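You operate a simulated robot arm through the tools that you are given. There is no shell and no other tool. Be economical: measure what you need, move in short steps, check, and stop when the job is done.

You run a simulated robot arm. Do the job below in one go: nothing can be reset, and whatever is moved stays where it is left.

TASK
Clamp the orange board, sand off its rough patch and free it again.
Fine: use the blue sanding block and put it back where it stood.

Only the result counts: the job must be done as asked and must still hold three seconds after the hand-in. Knocking over, shifting, dropping, spilling or breaking anything else fails it.

THE ROBOT
A 7-joint arm with a two-finger parallel gripper, fixed in place. Base frame: the origin is at the foot of the arm, x ahead of it, y to its left, z up. Units: m, degrees, N and s.
Its first joint turns from -66.0 to 66.0 degrees. Payload 1.57 kg.
The TCP is the grasp point between the finger pads, 0.03 m short of the fingertips. In the tool frame z runs along the fingers and y along their closing line. Largest opening 0.11 m; finger width 0.024, thickness 0.012; the body of the gripper, 0.048 by 0.112 m, starts 0.078 m behind the TCP.
Orientation is told as [roll, pitch, yaw] about the base's x, y, z axes, in that order, counted from this pose: with the fingers straight down and closing along the base's y, the tool's x points along the base's -x, its y along +y and its z along -z.

THE INTERFACE
- The arm moves only by the tool send_rows. Its argument "motion" is a list of rows, each a list of 6 numbers: the shift along the tool's x, y, z in m, then the turn, a rotation vector about the tool's x, y, z in degrees. In form: [[x, y, z, rx, ry, rz], ...]. A call has 1 to 20 rows; each row shifts and turns the commanded pose from where the row before left it, along the tool's axes as they then stand. "claw" is the finger opening in m, from 0 to 0.11, set as the call begins (left out, the last holds). Rows are played at 5 a second. More than 0.05 m and 8.6 degrees between two rows, or a gripper value outside its range, and nothing of the call is played. Where a pose cannot be reached the arm comes as near as it can. A force on the tool above 70 N (or 10 N above the force at the start of the call, whichever is more), or a blocked arm, ends the call early, and 0.2 s more pass. The fingers move at their own pace (about 0.108 m/s each) and stop on an object; they squeeze with about 42 N. The grip force told is the motor's: it shows also when the fingers shut on nothing. Time passes only in rows, and 0.2 s behind the last, so rows that do not move let the fingers close. It gives the time, the measured TCP pose, the force on the tool (base axes), the opening and the grip force at its end, in the units of the frame above (readings bear some noise).
- Cameras (640 x 400 px; columns grow to the right, rows downward): "scene" is fixed at [0.151, -0.3817, 1.3889]; the picture's right is [0.87, -0.49, 0.00], its down [-0.32, -0.58, -0.75] and it looks along [0.37, 0.66, -0.66] (base axes); focal length 217 px, centre (320, 200). "wrist" rides on the gripper at [0.07, 0.016, -0.141] in the tool frame; the picture's right is [-0.23, 0.97, 0.00], its down [-0.86, -0.20, -0.48] and it looks along [-0.47, -0.11, 0.88] (tool axes); focal length 222 px, centre (320, 200). There is no depth. A picture from a camera that has moved, and an enlarged one, comes with that camera's place and axes in the base frame and with its lens. The place of the scene camera against the robot may be out by one fixed shift of up to 0.012 m in any direction.
- capture(camera): a new picture of that camera. No time passes.
- enlarge(camera, box): a new picture of the part [left, top, right, bottom] of that camera's present view, enlarged. No time passes.
- job_done(): hands the job in; it is judged then, once.

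Go step by step. Nothing tells you positions but the pictures and the camera data: compare them with the known pose of the tool, close in by small moves and look again before you grip or let go. The budget is 120 turns and 84 pictures, counting those below and the enlarged ones. Unless the task says otherwise, let go and move clear before handing in, and close with one line.

The tools are called by a JSON object that holds its "api" and its "payload". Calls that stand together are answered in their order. send_rows: Moves the arm, as the interface text tells. Its arguments: {"type":"object","properties":{"motion":{"type":"array","items":{"type":"array","items":{"type":"number"}}},"claw":{"type":"number"}},"required":["motion"]} The other tools are called the same way: capture (camera) takes a picture; enlarge (camera, box) takes an enlarged picture of a part of a camera's view; job_done () hands the job in.

At the start:

```text
t: 0.0
ee_pos: [0.4629, 0.1342, 1.1823]
ee_rot: [0.0, 0.0, 0.0]
wrist_force: [0.2, 0.3, -0.3]
width: 0.11
grasp_force: 0.0
```

scene: 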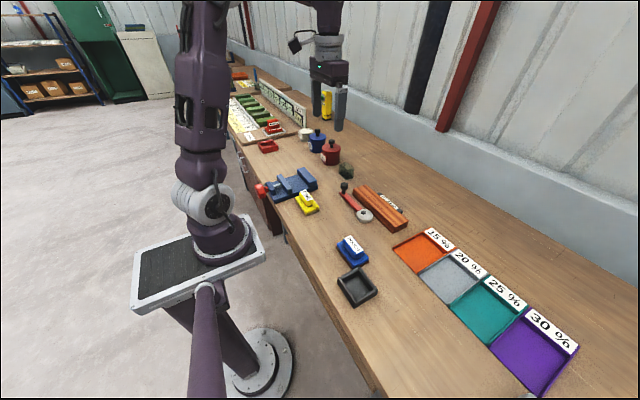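
wrist: 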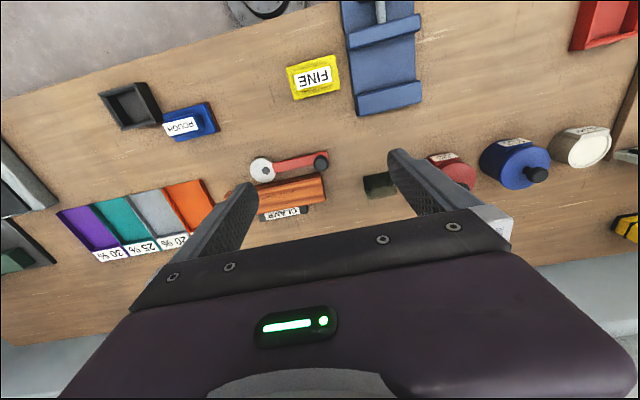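

I see a bench with a blue vice, a yellow and a blue block with labels, a clamp lever, an orange board and several trays. I'll look at the parts enlarged first.

{"api": "enlarge", "payload": {"camera": "scene", "box": [240, 120, 420, 232]}}

{"api": "enlarge", "payload": {"camera": "scene", "box": [310, 170, 470, 310]}}

{"api": "enlarge", "payload": {"camera": "wrist", "box": [90, 0, 440, 230]}}

```text
3.56 times, centred on (330, 176) of scene
camera zoom: at [0.151, -0.3817, 1.3889], right [0.87, -0.49, 0.0], down [-0.32, -0.58, -0.75], along [0.37, 0.66, -0.66], focal length 771 px, centre (284, 285)
```

zoom: 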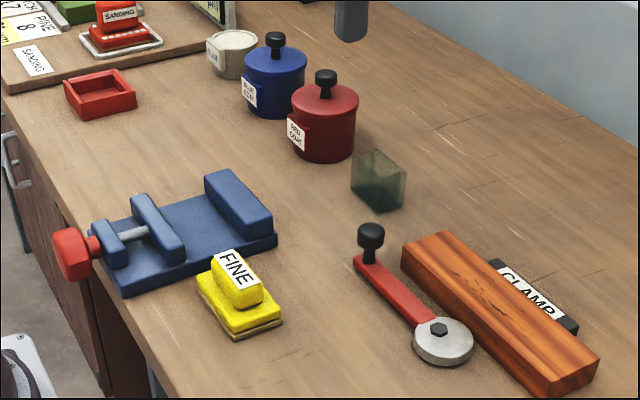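

```text
2.86 times, centred on (390, 240) of scene
camera zoom: at [0.151, -0.3817, 1.3889], right [0.87, -0.49, 0.0], down [-0.32, -0.58, -0.75], along [0.37, 0.66, -0.66], focal length 620 px, centre (120, 86)
```

zoom: 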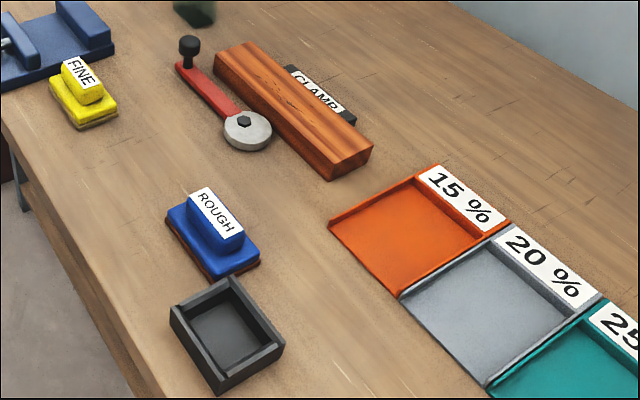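

```text
1.74 times, centred on (265, 115) of wrist
camera zoom: at [0.3921, 0.1494, 1.3234], right [0.23, 0.97, 0.0], down [0.86, -0.2, 0.48], along [0.47, -0.11, -0.88], focal length 386 px, centre (416, 348)
```

zoom: 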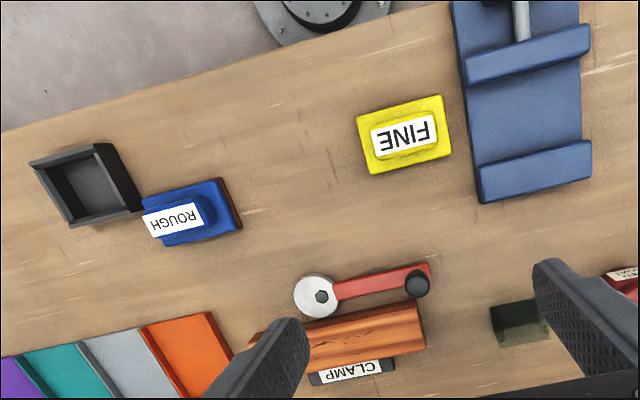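

By triangulating the two cameras, the bench top comes out at about z≈0.87, not 0.44. The clamp disc is near (0.53, 0) and the blue block near (0.41, -0.11). I'll move to a safe height above the clamp and look with the wrist camera.

{"api": "send_rows", "payload": {"motion": [[0.0026, -0.0268, 0.024, 0, 0, 0], [0.0026, -0.0268, 0.024, 0, 0, 0], [0.0026, -0.0268, 0.024, 0, 0, 0], [0.0026, -0.0268, 0.024, 0, 0, 0], [0.0026, -0.0268, 0.024, 0, 0, 0], [0, 0, 0, 0, 0, 0]]}}

{"api": "capture", "payload": {"camera": "wrist"}}

{"api": "capture", "payload": {"camera": "scene"}}

```text
t: 1.4
ee_pos: [0.4484, -0.0012, 1.0603]
ee_rot: [0.0, 0.0, 0.1]
wrist_force: [-0.4, -0.9, -0.2]
width: 0.1102
grasp_force: 0.1
```

```text
78 pictures are left
camera wrist: at [0.3782, 0.0133, 1.2021], right [0.23, 0.97, 0.0], down [0.86, -0.2, 0.48], along [0.47, -0.11, -0.88], focal length 222 px, centre (320, 200)
```

wrist: 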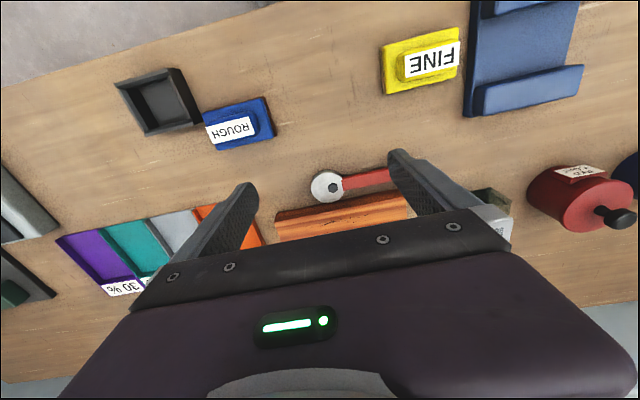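

```text
77 pictures are left
```

scene: 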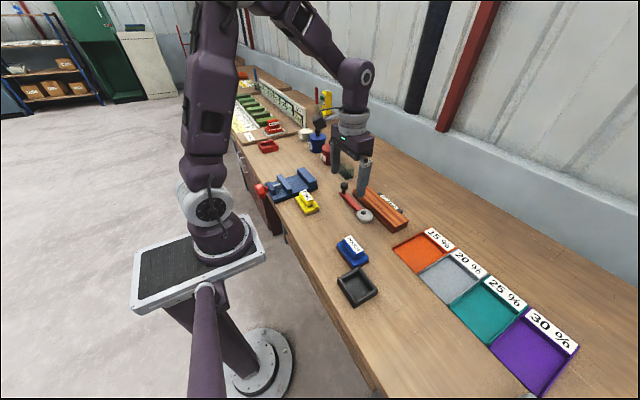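

The disc centre triangulates from two wrist views to (0.533, -0.009, 0.873). I'll move forward and lower for a clear view of the clamp and board.

{"api": "send_rows", "payload": {"motion": [[-0.025, 0, 0.0, 0, 0, 0], [-0.025, 0.0, 0.0, 0, 0, 0], [-0.025, 0.0, 0.0, 0, 0, 0], [-0.025, 0.0, 0.0, 0, 0, 0], [0, 0, 0, 0, 0, 0]]}}

{"api": "enlarge", "payload": {"camera": "wrist", "box": [220, 60, 460, 210]}}

{"api": "capture", "payload": {"camera": "wrist"}}

```text
t: 2.6
ee_pos: [0.5515, 0.0014, 1.061]
ee_rot: [0.1, 0.0, 0.0]
wrist_force: [-0.2, -0.5, 0.4]
width: 0.1101
grasp_force: 0.0
```

```text
2.67 times, centred on (340, 135) of wrist
camera zoom: at [0.4798, 0.0149, 1.2032], right [0.23, 0.97, 0.0], down [0.86, -0.2, 0.48], along [0.47, -0.11, -0.88], focal length 592 px, centre (267, 373)
```

zoom: 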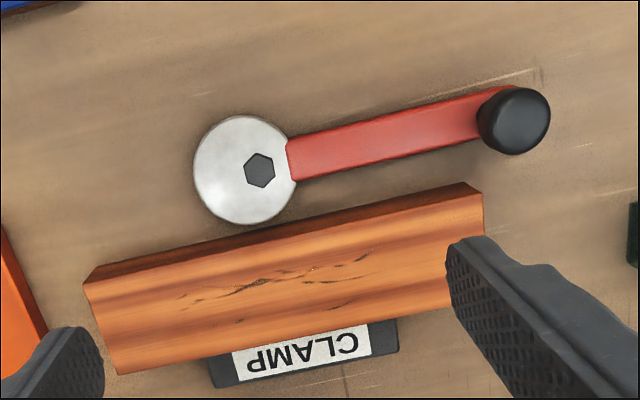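

```text
75 pictures are left
camera wrist: at [0.4798, 0.0149, 1.2032], right [0.23, 0.97, 0.0], down [0.86, -0.2, 0.48], along [0.47, -0.11, -0.88], focal length 222 px, centre (320, 200)
```

wrist: 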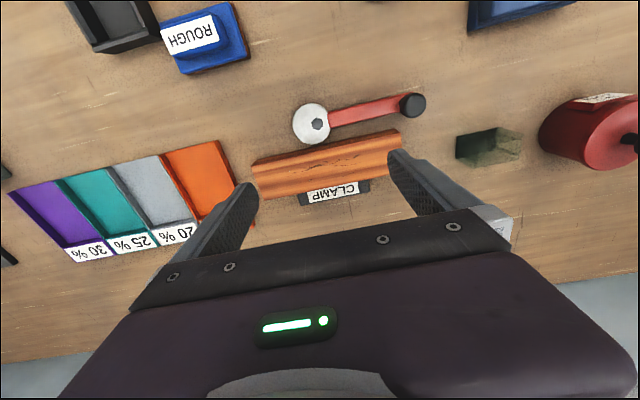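

The board spans x 0.567–0.624, y -0.109–0.106, with its top at about 0.895, and the rough patch is in its middle. The lever pivot is near (0.533, -0.002) and its knob near (0.535, 0.122). Swinging the lever toward the robot pushes the cam into the board. I'll go above the knob and turn the gripper so it closes along x.

{"api": "send_rows", "payload": {"motion": [[0.004, 0.03, 0.0175, 0, 0, 0], [0.004, 0.03, 0.0175, 0, 0, 0], [0.004, 0.03, 0.0175, 0, 0, 0], [0.004, 0.03, 0.0175, 0, 0, 0], [0, 0, 0, 0, 0, 8.2], [0, 0, 0, 0, 0, 8.2], [0, 0, 0, 0, 0, 8.2], [0, 0, 0, 0, 0, 8.2], [0, 0, 0, 0, 0, 8.2], [0, 0, 0, 0, 0, 8.2], [0, 0, 0, 0, 0, 8.2], [0, 0, 0, 0, 0, 8.2], [0, 0, 0, 0, 0, 8.2], [0, 0, 0, 0, 0, 8.2], [0, 0, 0, 0, 0, 8.0], [0, 0, 0, 0, 0, 0]], "claw": 0.05}}

{"api": "capture", "payload": {"camera": "wrist"}}

{"api": "enlarge", "payload": {"camera": "scene", "box": [260, 110, 440, 230]}}

```text
t: 6.0
ee_pos: [0.5342, 0.121, 0.9924]
ee_rot: [0.0, 0.0, -90.0]
wrist_force: [0.3, 0.4, -0.6]
width: 0.0501
grasp_force: 0.0
```

```text
74 pictures are left
camera wrist: at [0.5491, 0.1887, 1.1334], right [0.97, -0.23, 0.0], down [-0.2, -0.85, 0.48], along [-0.11, -0.47, -0.88], focal length 222 px, centre (320, 200)
```

wrist: 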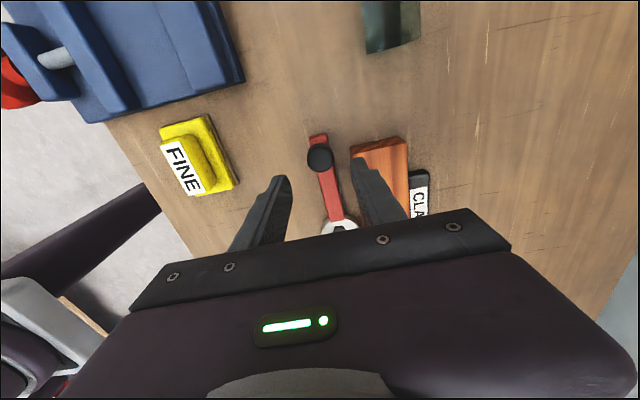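

```text
3.33 times, centred on (350, 170) of scene
camera zoom: at [0.151, -0.3817, 1.3889], right [0.87, -0.49, 0.0], down [-0.32, -0.58, -0.75], along [0.37, 0.66, -0.66], focal length 723 px, centre (220, 300)
```

zoom: 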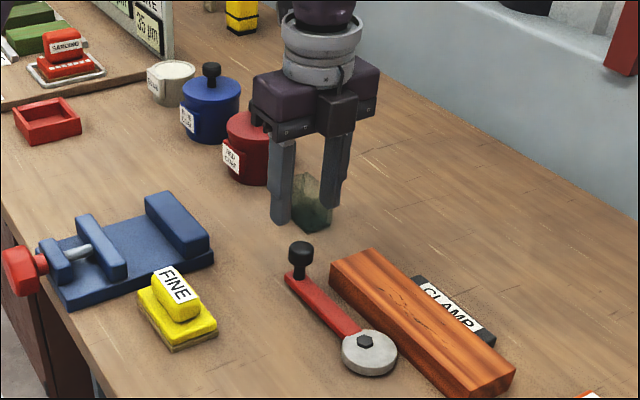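

The gripper is now over the knob at about (0.532, 0.12), and the yellow block clears the lever's sweep by over 1 cm. I'll descend around the knob with a narrow opening and look before gripping.

{"api": "send_rows", "payload": {"motion": [[0, -0.001, 0.015, 0, 0, 0], [0, -0.001, 0.015, 0, 0, 0], [0, 0, 0.015, 0, 0, 0], [0, 0, 0.012, 0, 0, 0], [0, 0, 0.009, 0, 0, 0], [0, 0, 0, 0, 0, 0]], "claw": 0.046}}

{"api": "enlarge", "payload": {"camera": "wrist", "box": [220, 100, 460, 250]}}

{"api": "enlarge", "payload": {"camera": "scene", "box": [310, 140, 420, 210]}}

```text
t: 7.4
ee_pos: [0.5325, 0.1211, 0.9262]
ee_rot: [0.0, 0.0, -90.1]
wrist_force: [1.3, 0.0, -0.9]
width: 0.0463
grasp_force: 0.2
```

```text
2.67 times, centred on (340, 175) of wrist
camera zoom: at [0.5475, 0.1897, 1.0669], right [0.97, -0.23, 0.0], down [-0.2, -0.86, 0.48], along [-0.11, -0.47, -0.88], focal length 592 px, centre (267, 267)
```

zoom: 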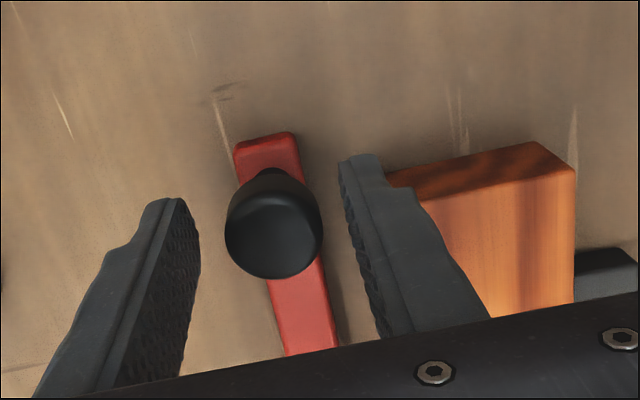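

```text
5.71 times, centred on (365, 175) of scene
camera zoom: at [0.151, -0.3817, 1.3889], right [0.87, -0.49, 0.0], down [-0.32, -0.58, -0.75], along [0.37, 0.66, -0.66], focal length 1240 px, centre (63, 343)
```

zoom: 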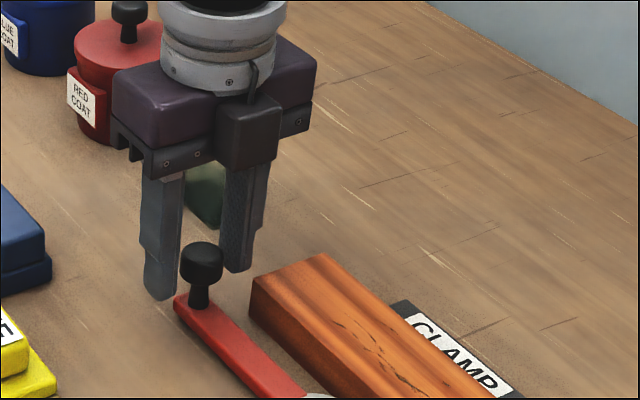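

The knob sits centred between the fingers, with its top just under the TCP. I'll go 7 mm lower and close.

{"api": "send_rows", "payload": {"motion": [[0, 0, 0.007, 0, 0, 0], [0, 0, 0, 0, 0, 0]]}}

{"api": "send_rows", "payload": {"motion": [[0, 0, 0, 0, 0, 0], [0, 0, 0, 0, 0, 0], [0, 0, 0, 0, 0, 0]], "claw": 0.0}}

{"api": "enlarge", "payload": {"camera": "wrist", "box": [220, 100, 460, 250]}}

```text
t: 8.0
ee_pos: [0.5335, 0.1218, 0.9184]
ee_rot: [0.0, 0.1, -89.9]
wrist_force: [0.4, -0.4, -0.6]
width: 0.0459
grasp_force: 0.1
```

```text
t: 8.8
ee_pos: [0.5329, 0.1217, 0.9192]
ee_rot: [-0.1, 0.0, -90.0]
wrist_force: [-0.8, 1.0, -2.0]
width: 0.0273
grasp_force: 37.9
```

```text
2.67 times, centred on (340, 175) of wrist
camera zoom: at [0.5477, 0.1896, 1.0601], right [0.97, -0.23, 0.0], down [-0.2, -0.86, 0.48], along [-0.11, -0.47, -0.88], focal length 592 px, centre (267, 267)
```

zoom: 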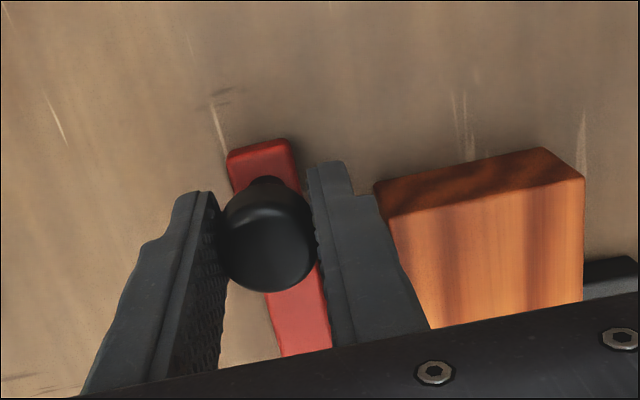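

The knob is gripped (27 mm). I'll swing the lever along its arc about (0.533, -0.002) toward the robot, 30° first.

{"api": "send_rows", "payload": {"motion": [[-0.00046, -0.01055, 0, 0, 0, -5], [-0.00046, -0.01055, 0, 0, 0, -5], [-0.00046, -0.01055, 0, 0, 0, -5], [-0.00046, -0.01055, 0, 0, 0, -5], [-0.00046, -0.01055, 0, 0, 0, -5], [-0.00046, -0.01055, 0, 0, 0, -5]]}}

{"api": "capture", "payload": {"camera": "wrist"}}

```text
t: 10.2
ee_pos: [0.4727, 0.1022, 0.9193]
ee_rot: [-0.1, 0.0, -59.8]
wrist_force: [-0.4, -1.5, -22.7]
width: 0.0271
grasp_force: 36.9
```

```text
69 pictures are left
camera wrist: at [0.4495, 0.171, 1.0602], right [0.96, 0.29, 0.0], down [0.26, -0.84, 0.48], along [0.14, -0.46, -0.88], focal length 222 px, centre (320, 200)
```

wrist: 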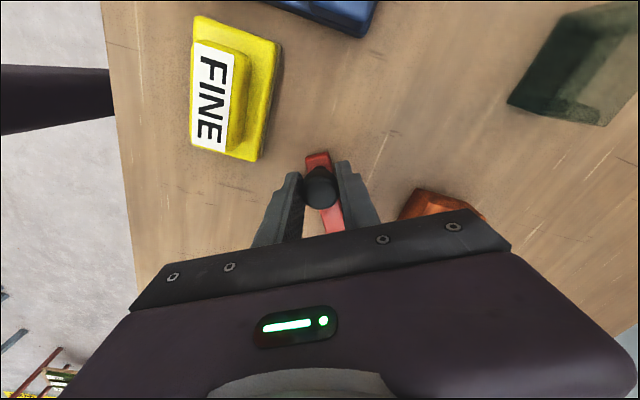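

The lever follows, with low lateral force. Continuing another 30°.

{"api": "send_rows", "payload": {"motion": [[-0.00046, -0.01055, 0.0005, 0, 0, -5], [-0.00046, -0.01055, 0.0005, 0, 0, -5], [-0.00046, -0.01055, 0, 0, 0, -5], [-0.00046, -0.01055, 0, 0, 0, -5], [-0.00046, -0.01055, 0, 0, 0, -5], [-0.00046, -0.01055, 0, 0, 0, -5]]}}

{"api": "enlarge", "payload": {"camera": "scene", "box": [280, 150, 440, 250]}}

```text
t: 11.6
ee_pos: [0.4288, 0.0588, 0.9173]
ee_rot: [0.0, -0.1, -29.9]
wrist_force: [-1.5, 0.8, 34.1]
width: 0.0274
grasp_force: 37.7
```

```text
4.00 times, centred on (360, 200) of scene
camera zoom: at [0.1505, -0.3817, 1.389], right [0.87, -0.49, 0.0], down [-0.32, -0.58, -0.75], along [0.37, 0.66, -0.66], focal length 868 px, centre (160, 200)
```

zoom: 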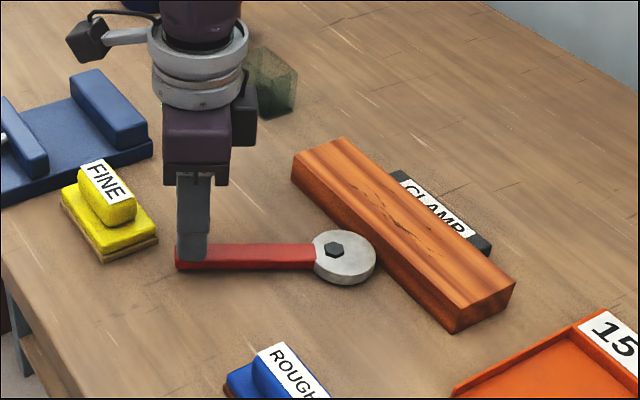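

The lever is at 60° and the disc is close to the board. I'll continue with a small height correction and watch for engagement force.

{"api": "send_rows", "payload": {"motion": [[-0.00046, -0.01055, -0.0006, 0, 0, -5], [-0.00046, -0.01055, 0, 0, 0, -5], [-0.00046, -0.01055, 0, 0, 0, -5], [-0.00046, -0.01055, 0, 0, 0, -5]]}}

{"api": "enlarge", "payload": {"camera": "scene", "box": [280, 150, 440, 250]}}

```text
t: 12.6
ee_pos: [0.4137, 0.0189, 0.9185]
ee_rot: [0.1, -0.3, -9.8]
wrist_force: [16.5, -2.7, 4.0]
width: 0.0274
grasp_force: 37.8
```

```text
4.00 times, centred on (360, 200) of scene
camera zoom: at [0.1513, -0.3818, 1.3889], right [0.87, -0.49, 0.0], down [-0.32, -0.58, -0.75], along [0.36, 0.66, -0.66], focal length 868 px, centre (160, 200)
```

zoom: 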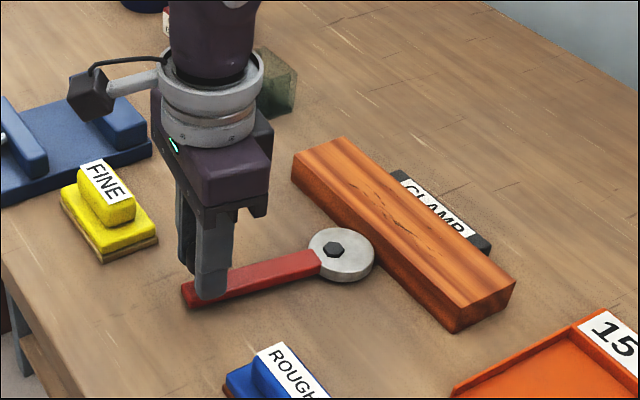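

At 80° the force is slight and only radial. I'll finish to 90° with a small inward correction.

{"api": "send_rows", "payload": {"motion": [[-0.00106, -0.01055, 0, 0, 0, -5], [-0.00096, -0.01055, 0, 0, 0, -5], [0, 0, 0, 0, 0, 0]]}}

{"api": "enlarge", "payload": {"camera": "scene", "box": [320, 170, 440, 245]}}

{"api": "capture", "payload": {"camera": "wrist"}}

```text
t: 13.4
ee_pos: [0.4124, -0.002, 0.9178]
ee_rot: [0.0, 0.1, 0.1]
wrist_force: [13.1, 5.6, 14.1]
width: 0.0274
grasp_force: 37.7
```

```text
5.33 times, centred on (380, 208) of scene
camera zoom: at [0.1511, -0.3816, 1.3889], right [0.87, -0.49, 0.0], down [-0.32, -0.58, -0.75], along [0.37, 0.66, -0.66], focal length 1157 px, centre (0, 160)
```

zoom: 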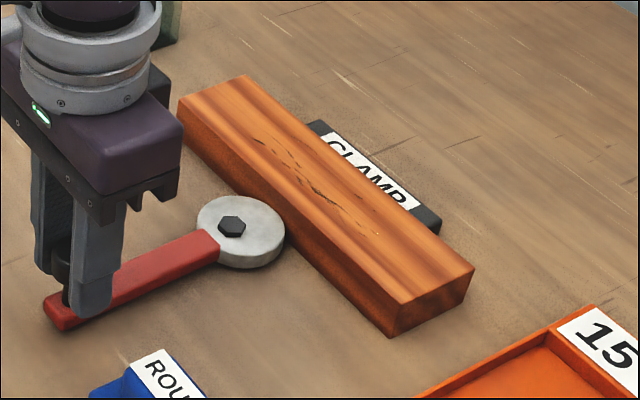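

```text
65 pictures are left
camera wrist: at [0.3416, 0.0122, 1.0592], right [0.23, 0.97, 0.0], down [0.86, -0.2, 0.48], along [0.47, -0.11, -0.88], focal length 222 px, centre (320, 200)
```

wrist: 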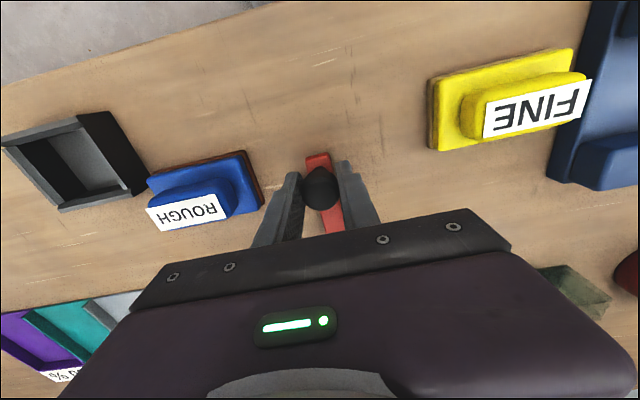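

The lever is at 90° and the cam sits against the board. I'll let go, rise and inspect.

{"api": "send_rows", "payload": {"motion": [[0, 0, 0, 0, 0, 0], [0, 0, 0, 0, 0, 0], [0, 0, -0.02, 0, 0, 0], [0, 0, -0.04, 0, 0, 0], [0, 0, -0.045, 0, 0, 0], [-0.04, 0, -0.025, 0, 0, 0], [-0.045, 0, 0, 0, 0, 0], [-0.045, 0, 0, 0, 0, 0], [0, 0, 0, 0, 0, 0]], "claw": 0.046}}

{"api": "enlarge", "payload": {"camera": "wrist", "box": [220, 40, 460, 190]}}

{"api": "capture", "payload": {"camera": "wrist"}}

```text
t: 15.4
ee_pos: [0.5416, -0.002, 1.0501]
ee_rot: [-0.1, 0.0, 0.1]
wrist_force: [0.2, 0.1, -0.2]
width: 0.046
grasp_force: 0.0
```

```text
2.67 times, centred on (340, 115) of wrist
camera zoom: at [0.471, 0.0133, 1.1919], right [0.23, 0.97, 0.0], down [0.86, -0.2, 0.48], along [0.47, -0.11, -0.88], focal length 592 px, centre (267, 427)
```

zoom: 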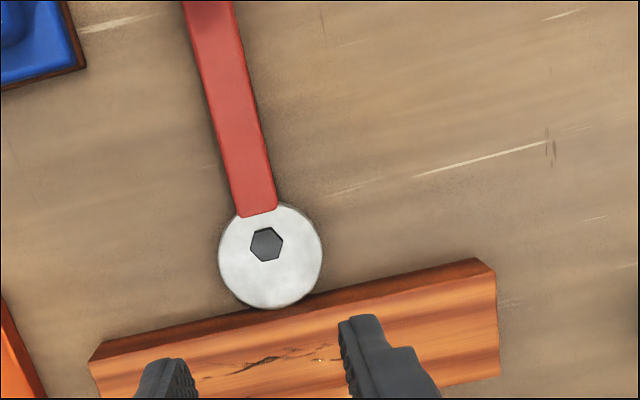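

```text
63 pictures are left
camera wrist: at [0.471, 0.0133, 1.1919], right [0.23, 0.97, 0.0], down [0.86, -0.2, 0.48], along [0.47, -0.11, -0.88], focal length 222 px, centre (320, 200)
```

wrist: 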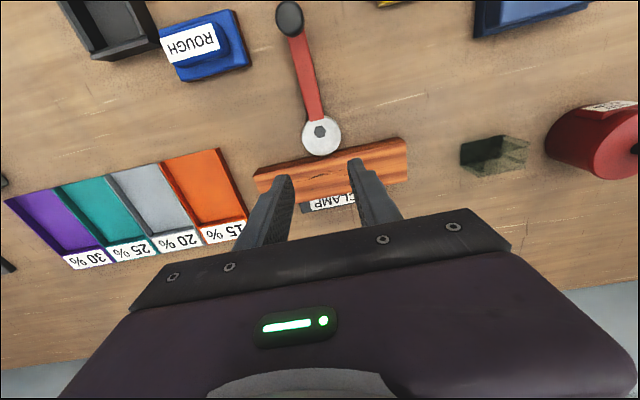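

The disc is now against the board and the lever holds. Next I'll look at the blue block.

{"api": "send_rows", "payload": {"motion": [[0.028, -0.027, 0.01, 0, 0, 0], [0.028, -0.027, 0.01, 0, 0, 0], [0.028, -0.027, 0.01, 0, 0, 0], [0.016, -0.027, 0.01, 0, 0, 0], [0, 0, 0, 0, 0, 0]], "claw": 0.11}}

{"api": "enlarge", "payload": {"camera": "wrist", "box": [220, 60, 460, 210]}}

{"api": "enlarge", "payload": {"camera": "scene", "box": [310, 210, 406, 270]}}

```text
t: 16.6
ee_pos: [0.4414, -0.1088, 1.0098]
ee_rot: [0.0, 0.0, 0.0]
wrist_force: [-0.1, -0.8, 1.1]
width: 0.11
grasp_force: 0.0
```

```text
2.67 times, centred on (340, 135) of wrist
camera zoom: at [0.3707, -0.0941, 1.1506], right [0.23, 0.97, 0.0], down [0.86, -0.2, 0.48], along [0.47, -0.11, -0.88], focal length 592 px, centre (267, 373)
```

zoom: 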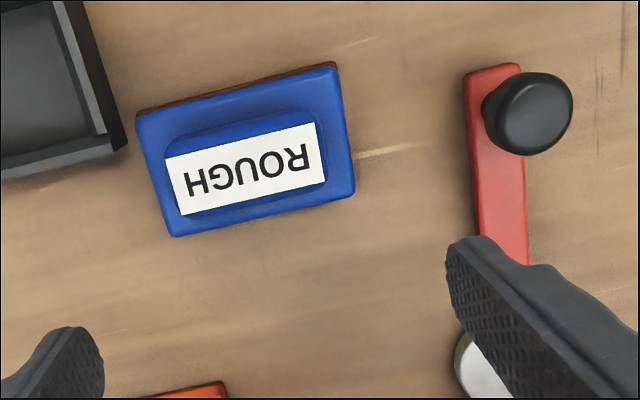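

```text
6.67 times, centred on (358, 240) of scene
camera zoom: at [0.1509, -0.3817, 1.3889], right [0.87, -0.49, 0.0], down [-0.32, -0.58, -0.75], along [0.37, 0.66, -0.66], focal length 1446 px, centre (67, -67)
```

zoom: 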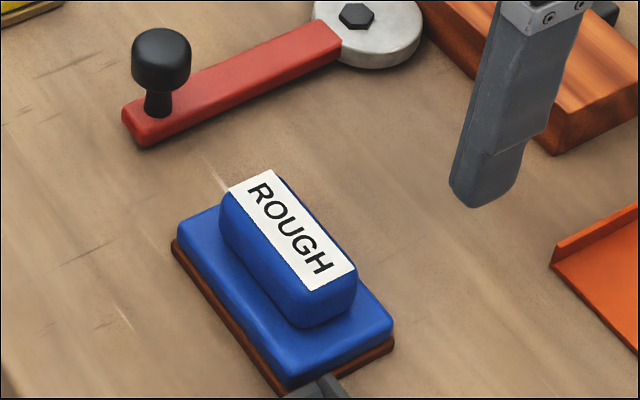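

The blue block is centred at about (0.407, -0.111), with its handle top at z≈0.914. The black tray is at y<-0.165. I'll grip the handle along y with an opening of 72 mm and descend first to z≈0.94.

{"api": "send_rows", "payload": {"motion": [[0.0172, -0.001, 0, 0, 0, 0], [0.0172, -0.0012, 0, 0, 0, 0], [0, 0, 0.03, 0, 0, 0], [0, 0, 0.025, 0, 0, 0], [0, 0, 0.015, 0, 0, 0], [0, 0, 0, 0, 0, 0]], "claw": 0.074}}

{"api": "enlarge", "payload": {"camera": "wrist", "box": [200, 100, 440, 250]}}

{"api": "enlarge", "payload": {"camera": "scene", "box": [310, 200, 406, 260]}}

```text
t: 18.0
ee_pos: [0.4073, -0.1118, 0.9388]
ee_rot: [0.0, -0.1, 0.0]
wrist_force: [1.0, 0.4, -0.8]
width: 0.0739
grasp_force: 0.1
```

```text
2.67 times, centred on (320, 175) of wrist
camera zoom: at [0.3362, -0.0967, 1.0803], right [0.23, 0.97, 0.0], down [0.86, -0.2, 0.48], along [0.47, -0.11, -0.88], focal length 592 px, centre (320, 267)
```

zoom: 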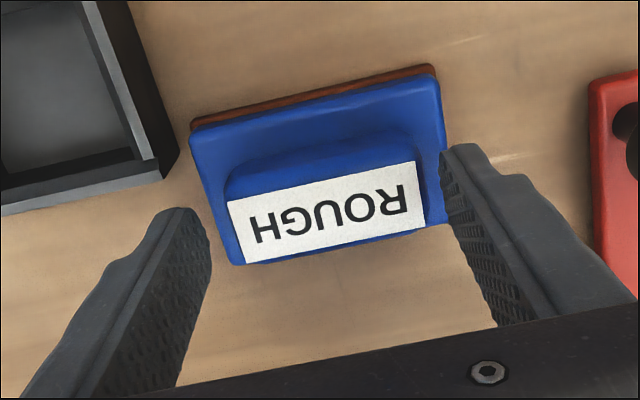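

```text
6.67 times, centred on (358, 230) of scene
camera zoom: at [0.151, -0.3817, 1.3889], right [0.87, -0.49, 0.0], down [-0.32, -0.58, -0.75], along [0.37, 0.66, -0.66], focal length 1446 px, centre (67, 0)
```

zoom: 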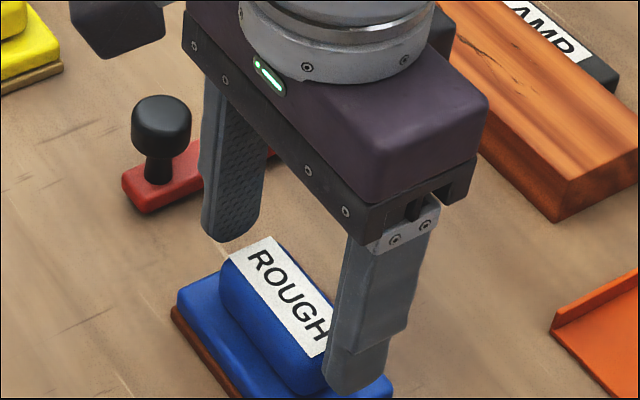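

The handle is centred between the fingers. I'll go down to about z 0.923 and close.

{"api": "send_rows", "payload": {"motion": [[0, 0.0005, 0.01, 0, 0, 0], [0, 0, 0.006, 0, 0, 0], [0, 0, 0, 0, 0, 0]]}}

{"api": "enlarge", "payload": {"camera": "scene", "box": [310, 200, 406, 260]}}

```text
t: 18.8
ee_pos: [0.4074, -0.1115, 0.9225]
ee_rot: [0.1, 0.0, -0.1]
wrist_force: [0.1, -0.6, -0.6]
width: 0.0739
grasp_force: 0.1
```

```text
6.67 times, centred on (358, 230) of scene
camera zoom: at [0.151, -0.3817, 1.3889], right [0.87, -0.49, 0.0], down [-0.32, -0.58, -0.75], along [0.37, 0.66, -0.66], focal length 1446 px, centre (67, 0)
```

zoom: 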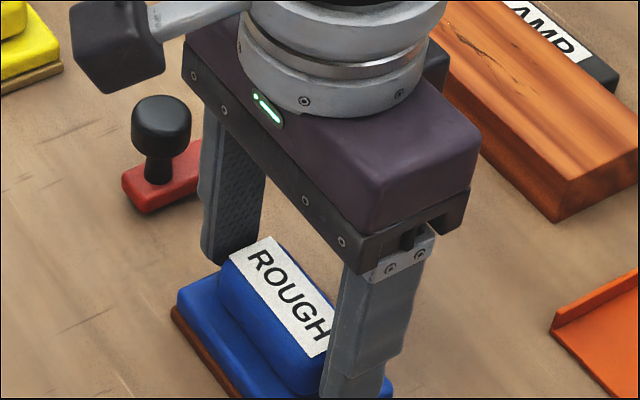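

{"api": "send_rows", "payload": {"motion": [[0, 0, 0, 0, 0, 0], [0, 0, 0, 0, 0, 0], [0, 0, 0, 0, 0, 0], [0, 0, 0, 0, 0, 0]], "claw": 0.0}}

{"api": "enlarge", "payload": {"camera": "wrist", "box": [200, 100, 440, 250]}}

```text
t: 19.8
ee_pos: [0.4078, -0.1106, 0.9234]
ee_rot: [0.1, 0.1, 0.0]
wrist_force: [-0.5, -0.3, 0.0]
width: 0.0638
grasp_force: 41.9
```

```text
2.67 times, centred on (320, 175) of wrist
camera zoom: at [0.337, -0.097, 1.0648], right [0.23, 0.97, 0.0], down [0.86, -0.2, 0.48], along [0.47, -0.11, -0.88], focal length 592 px, centre (320, 267)
```

zoom: 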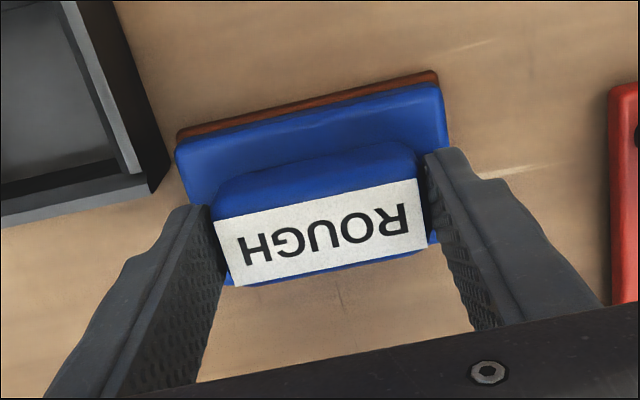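

The block is held (64 mm). I'll lift it straight up and carry it toward the board, checking that the arm reaches.

{"api": "send_rows", "payload": {"motion": [[0, 0, -0.01, 0, 0, 0], [0, 0, -0.025, 0, 0, 0], [0, 0, -0.03, 0, 0, 0], [0, 0, -0.012, 0, 0, 0], [-0.02, 0.005, 0, 0, 0, 0], [-0.03, 0.015, 0, 0, 0, 0], [-0.035, 0.02, 0, 0, 0, 0], [-0.035, 0.02, 0, 0, 0, 0], [-0.035, 0.02, 0, 0, 0, 0], [-0.02, 0.02, 0, 0, 0, 0], [-0.013, 0.005, 0, 0, 0, 0], [0, 0, 0, 0, 0, 0]]}}

{"api": "capture", "payload": {"camera": "wrist"}}

{"api": "enlarge", "payload": {"camera": "scene", "box": [320, 130, 448, 210]}}

```text
t: 22.4
ee_pos: [0.5947, -0.0051, 1.0005]
ee_rot: [0.0, 0.0, 0.1]
wrist_force: [0.3, 0.8, -0.8]
width: 0.0638
grasp_force: 42.3
```

```text
56 pictures are left
camera wrist: at [0.5236, 0.0091, 1.1417], right [0.23, 0.97, 0.0], down [0.86, -0.2, 0.48], along [0.47, -0.11, -0.88], focal length 222 px, centre (320, 200)
```

wrist: 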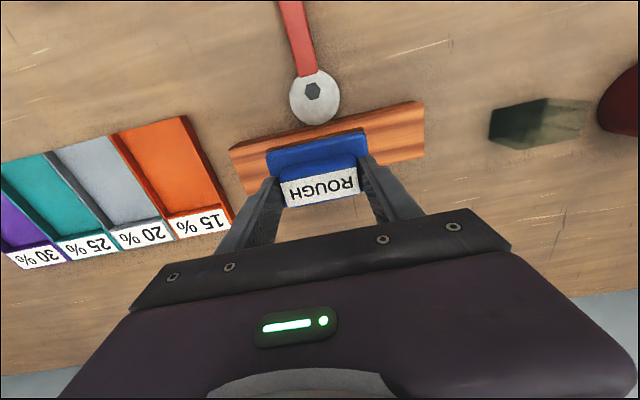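

```text
5.00 times, centred on (384, 170) of scene
camera zoom: at [0.151, -0.3817, 1.3889], right [0.87, -0.49, 0.0], down [-0.32, -0.58, -0.75], along [0.37, 0.66, -0.66], focal length 1085 px, centre (0, 350)
```

zoom: 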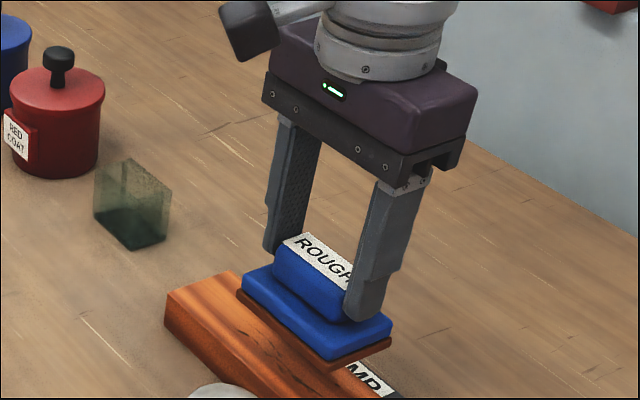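

The arm reaches the board's centre. I'll lower the block to just above the board, then feel for contact.

{"api": "send_rows", "payload": {"motion": [[-0.002, 0, 0.02, 0, 0, 0], [0, 0, 0.015, 0, 0, 0], [0, 0, 0.008, 0, 0, 0], [0, 0, 0, 0, 0, 0]]}}

{"api": "enlarge", "payload": {"camera": "scene", "box": [320, 150, 448, 230]}}

```text
t: 23.4
ee_pos: [0.5964, -0.0059, 0.9567]
ee_rot: [-0.1, 0.0, 0.0]
wrist_force: [-0.1, 0.3, -1.1]
width: 0.0638
grasp_force: 41.6
```

```text
5.00 times, centred on (384, 190) of scene
camera zoom: at [0.151, -0.3817, 1.3889], right [0.87, -0.49, 0.0], down [-0.32, -0.58, -0.75], along [0.37, 0.66, -0.66], focal length 1085 px, centre (0, 250)
```

zoom: 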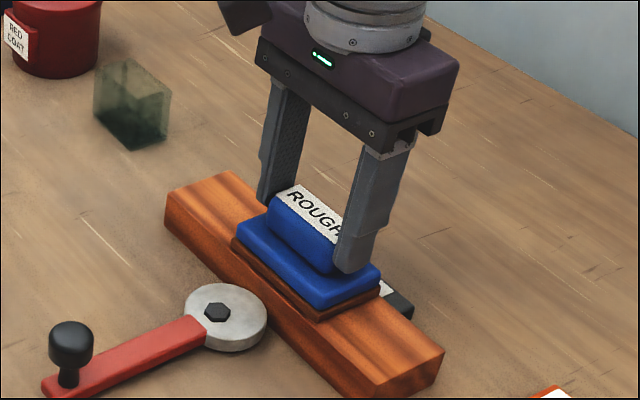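

Still just clear of contact. Lowering in 1 mm steps.

{"api": "send_rows", "payload": {"motion": [[0, 0, 0.001, 0, 0, 0], [0, 0, 0.001, 0, 0, 0], [0, 0, 0, 0, 0, 0]]}}

{"api": "send_rows", "payload": {"motion": [[0, 0, 0.001, 0, 0, 0], [0, 0, 0.001, 0, 0, 0], [0, 0, 0, 0, 0, 0]]}}

```text
t: 24.2
ee_pos: [0.5969, -0.0066, 0.9558]
ee_rot: [0.0, 0.0, 0.1]
wrist_force: [-2.1, -1.4, 11.8]
width: 0.0638
grasp_force: 41.8
```

```text
t: 25.0
ee_pos: [0.5968, -0.0061, 0.9546]
ee_rot: [-0.1, -0.3, 0.0]
wrist_force: [-5.4, -4.5, 38.8]
width: 0.064
grasp_force: 41.3
```

Contact was made; 39 N is more than I want, so I'll ease off about 1 mm and stroke along y.

{"api": "send_rows", "payload": {"motion": [[0, 0, -0.001, 0, 0, 0], [0, 0.008, 0, 0, 0, 0], [0, 0.008, 0, 0, 0, 0], [0, 0.008, 0, 0, 0, 0], [0, 0, 0, 0, 0, 0]]}}

{"api": "enlarge", "payload": {"camera": "scene", "box": [320, 150, 448, 230]}}

```text
t: 26.2
ee_pos: [0.5971, 0.0179, 0.953]
ee_rot: [0.1, 0.1, 0.0]
wrist_force: [0.5, -5.2, 13.6]
width: 0.0639
grasp_force: 41.7
```

```text
5.00 times, centred on (384, 190) of scene
camera zoom: at [0.1507, -0.3819, 1.3889], right [0.87, -0.49, 0.0], down [-0.32, -0.58, -0.75], along [0.37, 0.66, -0.66], focal length 1085 px, centre (0, 250)
```

zoom: 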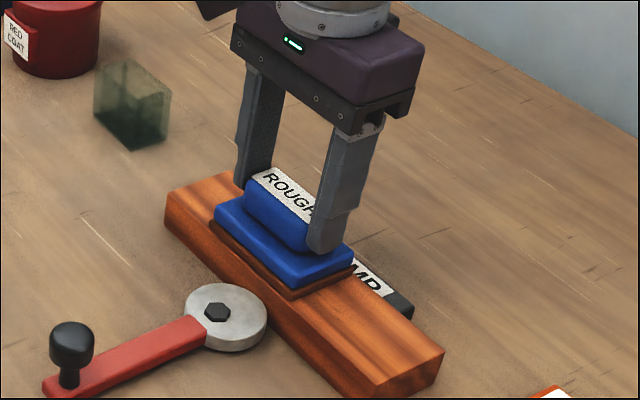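

Good contact at about 14 N and the board holds still. I'll now make a full stroke.

{"api": "send_rows", "payload": {"motion": [[0, 0.012, 0, 0, 0, 0], [0, 0.012, 0, 0, 0, 0], [0, 0.01, 0, 0, 0, 0], [0, -0.012, 0, 0, 0, 0], [0, -0.012, 0, 0, 0, 0], [0, -0.012, 0, 0, 0, 0], [0, -0.012, 0, 0, 0, 0], [0, -0.012, 0, 0, 0, 0], [0, -0.012, 0, 0, 0, 0], [0, -0.012, 0, 0, 0, 0], [0, -0.012, 0, 0, 0, 0], [0, -0.012, 0, 0, 0, 0], [0, -0.006, 0, 0, 0, 0]]}}

{"api": "enlarge", "payload": {"camera": "scene", "box": [320, 150, 448, 230]}}

```text
t: 29.0
ee_pos: [0.5979, -0.0622, 0.9527]
ee_rot: [0.0, 0.0, -0.1]
wrist_force: [-0.7, 4.4, 9.5]
width: 0.0638
grasp_force: 41.6
```

```text
5.00 times, centred on (384, 190) of scene
camera zoom: at [0.1508, -0.3816, 1.389], right [0.87, -0.49, 0.0], down [-0.32, -0.58, -0.75], along [0.37, 0.66, -0.66], focal length 1085 px, centre (0, 250)
```

zoom: 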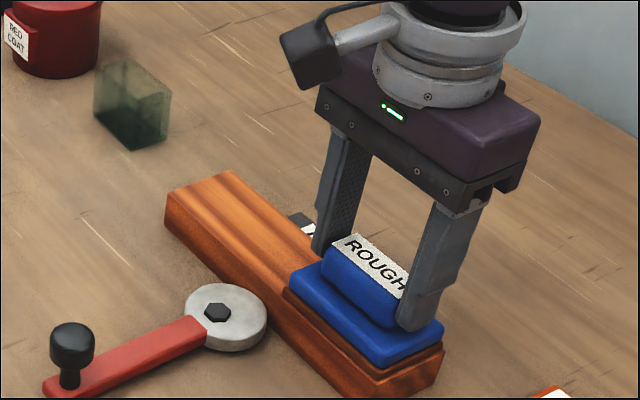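

The uncovered half already looks smooth. I'll do more passes with slightly more pressure.

{"api": "send_rows", "payload": {"motion": [[0, 0.012, 0.0003, 0, 0, 0], [0, 0.012, 0, 0, 0, 0], [0, 0.012, 0, 0, 0, 0], [0, 0.012, 0, 0, 0, 0], [0, 0.012, 0, 0, 0, 0], [0, 0.012, 0, 0, 0, 0], [0, 0.012, 0, 0, 0, 0], [0, 0.012, 0, 0, 0, 0], [0, 0.012, 0, 0, 0, 0], [0, 0.006, 0, 0, 0, 0]]}}

{"api": "send_rows", "payload": {"motion": [[0, -0.012, 0, 0, 0, 0], [0, -0.012, 0, 0, 0, 0], [0, -0.012, 0, 0, 0, 0], [0, -0.012, 0, 0, 0, 0], [0, -0.012, 0, 0, 0, 0], [0, -0.012, 0, 0, 0, 0], [0, -0.012, 0, 0, 0, 0], [0, -0.012, 0, 0, 0, 0], [0, -0.012, 0, 0, 0, 0], [0, -0.006, 0, 0, 0, 0]]}}

{"api": "send_rows", "payload": {"motion": [[0, 0.012, 0, 0, 0, 0], [0, 0.012, 0, 0, 0, 0], [0, 0.012, 0, 0, 0, 0], [0, 0.012, 0, 0, 0, 0], [0, 0.012, 0, 0, 0, 0], [0, 0.012, 0, 0, 0, 0], [0, 0.012, 0, 0, 0, 0], [0, 0.012, 0, 0, 0, 0], [0, 0.012, 0, 0, 0, 0], [0, 0.006, 0, 0, 0, 0]]}}

{"api": "enlarge", "payload": {"camera": "scene", "box": [320, 150, 448, 230]}}

```text
t: 31.2
ee_pos: [0.5984, 0.0524, 0.952]
ee_rot: [0.1, 0.0, 0.0]
wrist_force: [0.6, -7.5, 17.8]
width: 0.064
grasp_force: 42.2
```

```text
t: 33.4
ee_pos: [0.598, -0.0607, 0.9528]
ee_rot: [0.0, -0.1, 0.1]
wrist_force: [-0.9, 11.2, 31.4]
width: 0.064
grasp_force: 41.7
```

```text
t: 35.6
ee_pos: [0.5969, 0.0514, 0.9532]
ee_rot: [0.0, -0.1, 0.0]
wrist_force: [0.1, -8.1, 21.7]
width: 0.0637
grasp_force: 42.1
```

```text
5.00 times, centred on (384, 190) of scene
camera zoom: at [0.1505, -0.382, 1.3889], right [0.87, -0.49, 0.0], down [-0.32, -0.58, -0.75], along [0.37, 0.66, -0.66], focal length 1085 px, centre (0, 250)
```

zoom: 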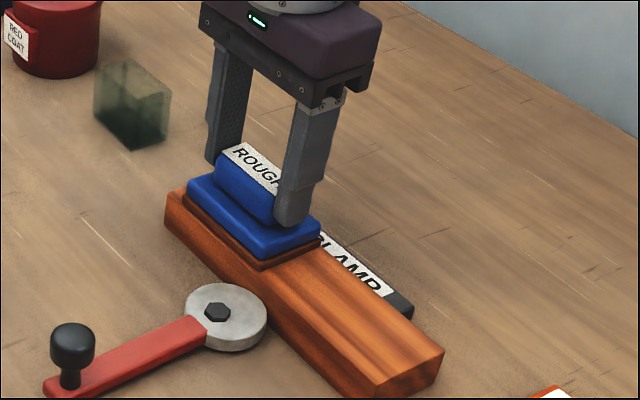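

Patch marks are gone in the exposed half. I'll do one more pass back, then lift and inspect the whole top.

{"api": "send_rows", "payload": {"motion": [[0, -0.012, 0, 0, 0, 0], [0, -0.012, 0, 0, 0, 0], [0, -0.012, 0, 0, 0, 0], [0, -0.012, 0, 0, 0, 0], [0, -0.012, 0, 0, 0, 0], [0, -0.012, 0, 0, 0, 0], [0, -0.012, 0, 0, 0, 0], [0, -0.012, 0, 0, 0, 0], [0, -0.012, 0, 0, 0, 0], [0, -0.006, 0, 0, 0, 0], [0, 0, -0.01, 0, 0, 0], [0, 0, -0.04, 0, 0, 0], [0.04, -0.01, 0, 0, 0, 0], [0.045, -0.01, 0, 0, 0, 0], [0, 0, 0, 0, 0, 0]]}}

{"api": "enlarge", "payload": {"camera": "scene", "box": [320, 150, 448, 230]}}

{"api": "enlarge", "payload": {"camera": "wrist", "box": [200, 100, 440, 250]}}

```text
t: 38.8
ee_pos: [0.5126, -0.0815, 1.0021]
ee_rot: [-0.1, 0.0, 0.0]
wrist_force: [0.4, 0.4, -1.7]
width: 0.0637
grasp_force: 41.9
```

```text
5.00 times, centred on (384, 190) of scene
camera zoom: at [0.151, -0.3817, 1.3889], right [0.87, -0.49, 0.0], down [-0.32, -0.58, -0.75], along [0.37, 0.66, -0.66], focal length 1085 px, centre (0, 250)
```

zoom: 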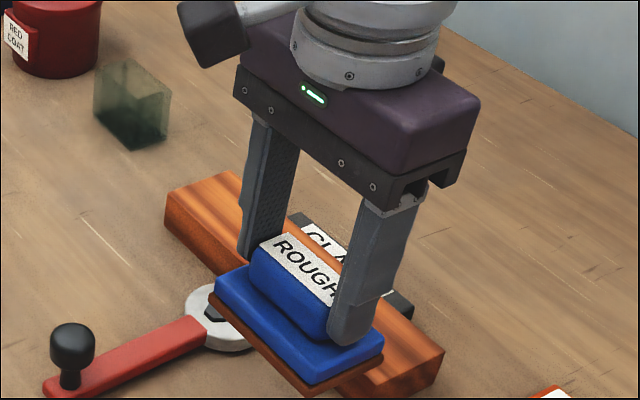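

```text
2.67 times, centred on (320, 175) of wrist
camera zoom: at [0.4415, -0.0672, 1.1441], right [0.23, 0.97, 0.0], down [0.86, -0.2, 0.48], along [0.47, -0.11, -0.88], focal length 592 px, centre (320, 267)
```

zoom: 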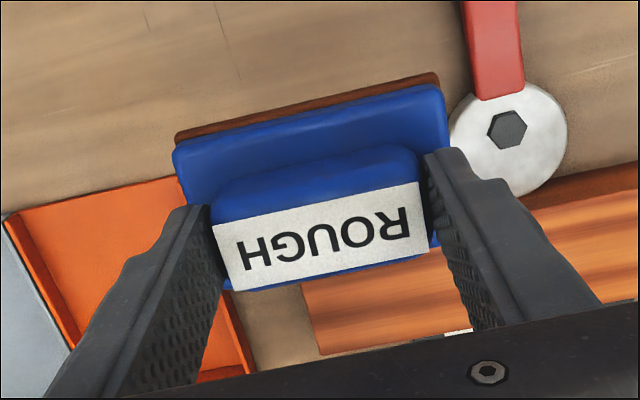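

The block hasn't shifted in the grip. I'll move above its home spot (0.4076, -0.1108) and check the board from the scene camera.

{"api": "send_rows", "payload": {"motion": [[0.035, -0.0098, 0, 0, 0, 0], [0.035, -0.0098, 0, 0, 0, 0], [0.035, -0.0097, 0, 0, 0, 0], [0, 0, 0.03, 0, 0, 0], [0, 0, 0, 0, 0, 0]]}}

{"api": "enlarge", "payload": {"camera": "scene", "box": [320, 150, 448, 230]}}

{"api": "enlarge", "payload": {"camera": "wrist", "box": [200, 100, 440, 250]}}

```text
t: 40.0
ee_pos: [0.4101, -0.1108, 0.9718]
ee_rot: [0.0, -0.1, 0.0]
wrist_force: [-0.4, 0.3, -1.0]
width: 0.0639
grasp_force: 41.8
```

```text
5.00 times, centred on (384, 190) of scene
camera zoom: at [0.151, -0.3817, 1.3889], right [0.87, -0.49, 0.0], down [-0.32, -0.58, -0.75], along [0.37, 0.66, -0.66], focal length 1085 px, centre (0, 250)
```

zoom: 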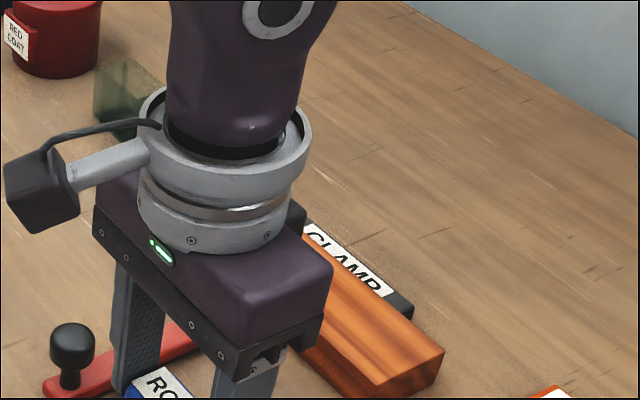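

```text
2.67 times, centred on (320, 175) of wrist
camera zoom: at [0.3382, -0.0958, 1.1126], right [0.23, 0.97, 0.0], down [0.86, -0.2, 0.48], along [0.47, -0.11, -0.88], focal length 592 px, centre (320, 267)
```

zoom: 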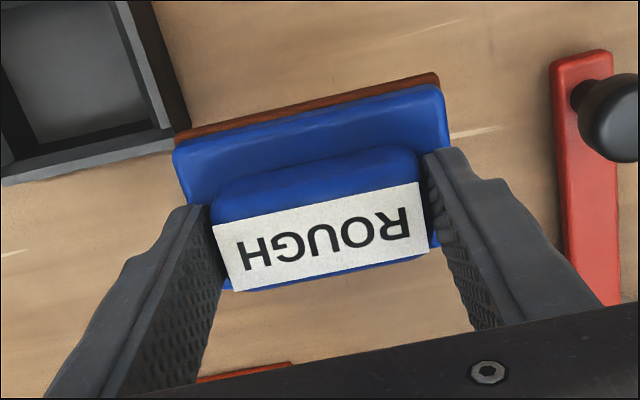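

I'm back over home, about 2 mm too far in x by the reading. I'll correct it and descend to just above the bench.

{"api": "send_rows", "payload": {"motion": [[0.0023, 0, 0.015, 0, 0, 0], [0, 0, 0.015, 0, 0, 0], [0, 0, 0.01, 0, 0, 0], [0, 0, 0.005, 0, 0, 0], [0, 0, 0, 0, 0, 0], [0, 0, 0, 0, 0, 0]]}}

{"api": "enlarge", "payload": {"camera": "wrist", "box": [200, 100, 440, 250]}}

```text
t: 41.4
ee_pos: [0.4066, -0.1112, 0.9275]
ee_rot: [0.0, 0.1, 0.0]
wrist_force: [-0.6, -0.1, -0.4]
width: 0.0639
grasp_force: 41.7
```

```text
2.67 times, centred on (320, 175) of wrist
camera zoom: at [0.3351, -0.0966, 1.0687], right [0.23, 0.97, 0.0], down [0.86, -0.2, 0.48], along [0.47, -0.11, -0.88], focal length 592 px, centre (320, 267)
```

zoom: 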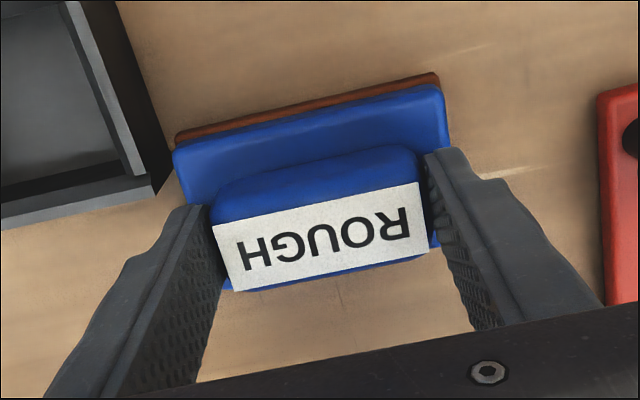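

It matches the original picture. Lowering in 1 mm steps.

{"api": "send_rows", "payload": {"motion": [[-0.0006, 0, 0.001, 0, 0, 0], [0, 0, 0.001, 0, 0, 0], [0, 0, 0.001, 0, 0, 0], [0, 0, 0, 0, 0, 0]]}}

```text
t: 42.4
ee_pos: [0.4069, -0.112, 0.9244]
ee_rot: [0.0, 0.0, 0.0]
wrist_force: [0.4, -0.2, -1.0]
width: 0.064
grasp_force: 42.1
```

{"api": "send_rows", "payload": {"motion": [[0, 0.0005, 0.001, 0, 0, 0], [0, 0, 0, 0, 0, 0]]}}

{"api": "enlarge", "payload": {"camera": "wrist", "box": [200, 100, 440, 250]}}

```text
t: 43.0
ee_pos: [0.4068, -0.1112, 0.9238]
ee_rot: [0.0, 0.1, 0.0]
wrist_force: [0.3, 1.2, -2.0]
width: 0.0637
grasp_force: 41.9
```

```text
2.67 times, centred on (320, 175) of wrist
camera zoom: at [0.3351, -0.0961, 1.0653], right [0.23, 0.97, 0.0], down [0.86, -0.2, 0.48], along [0.47, -0.11, -0.88], focal length 592 px, centre (320, 267)
```

zoom: 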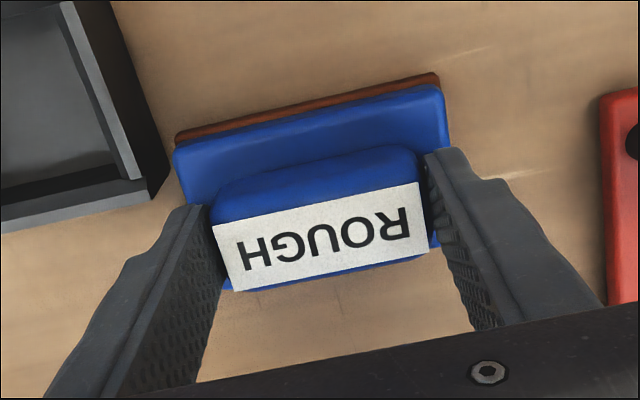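

Compared with the original grasp picture, bench features are off by about 5 px, so I'm about 2 mm short in x and 1 mm over in y. I'll correct and feel for contact.

{"api": "send_rows", "payload": {"motion": [[-0.0018, -0.001, 0, 0, 0, 0], [0, 0, 0.001, 0, 0, 0], [0, 0, 0, 0, 0, 0]]}}

{"api": "enlarge", "payload": {"camera": "wrist", "box": [200, 100, 440, 250]}}

```text
t: 43.8
ee_pos: [0.4072, -0.1116, 0.9231]
ee_rot: [0.0, 0.0, 0.0]
wrist_force: [0.4, 0.2, -0.9]
width: 0.0638
grasp_force: 42.4
```

```text
2.67 times, centred on (320, 175) of wrist
camera zoom: at [0.3369, -0.0969, 1.0645], right [0.23, 0.97, 0.0], down [0.86, -0.2, 0.48], along [0.47, -0.11, -0.88], focal length 592 px, centre (320, 267)
```

zoom: 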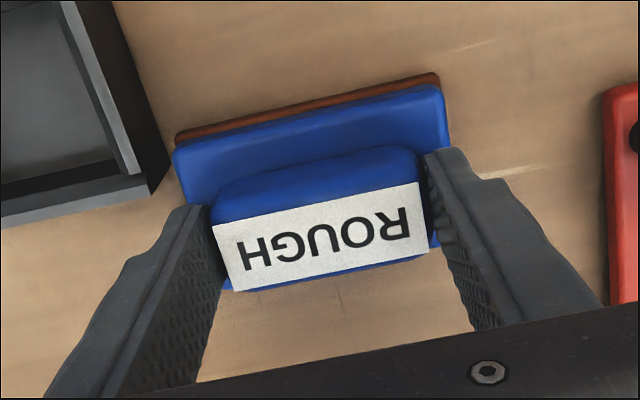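

Nearly identical now; I'll shift 1 mm more in -y and continue down to contact.

{"api": "send_rows", "payload": {"motion": [[0, -0.0008, 0.0005, 0, 0, 0], [0, 0, 0.001, 0, 0, 0], [0, 0, 0, 0, 0, 0]]}}

{"api": "send_rows", "payload": {"motion": [[0, 0, 0.0005, 0, 0, 0], [0, 0, 0, 0, 0, 0]]}}

```text
t: 44.6
ee_pos: [0.4085, -0.1124, 0.9203]
ee_rot: [0.0, 0.0, 0.1]
wrist_force: [-0.8, -0.4, -1.1]
width: 0.064
grasp_force: 42.1
```

```text
t: 45.2
ee_pos: [0.4071, -0.1132, 0.9205]
ee_rot: [0.1, 0.0, 0.0]
wrist_force: [-0.7, -1.0, -0.9]
width: 0.0638
grasp_force: 41.8
```

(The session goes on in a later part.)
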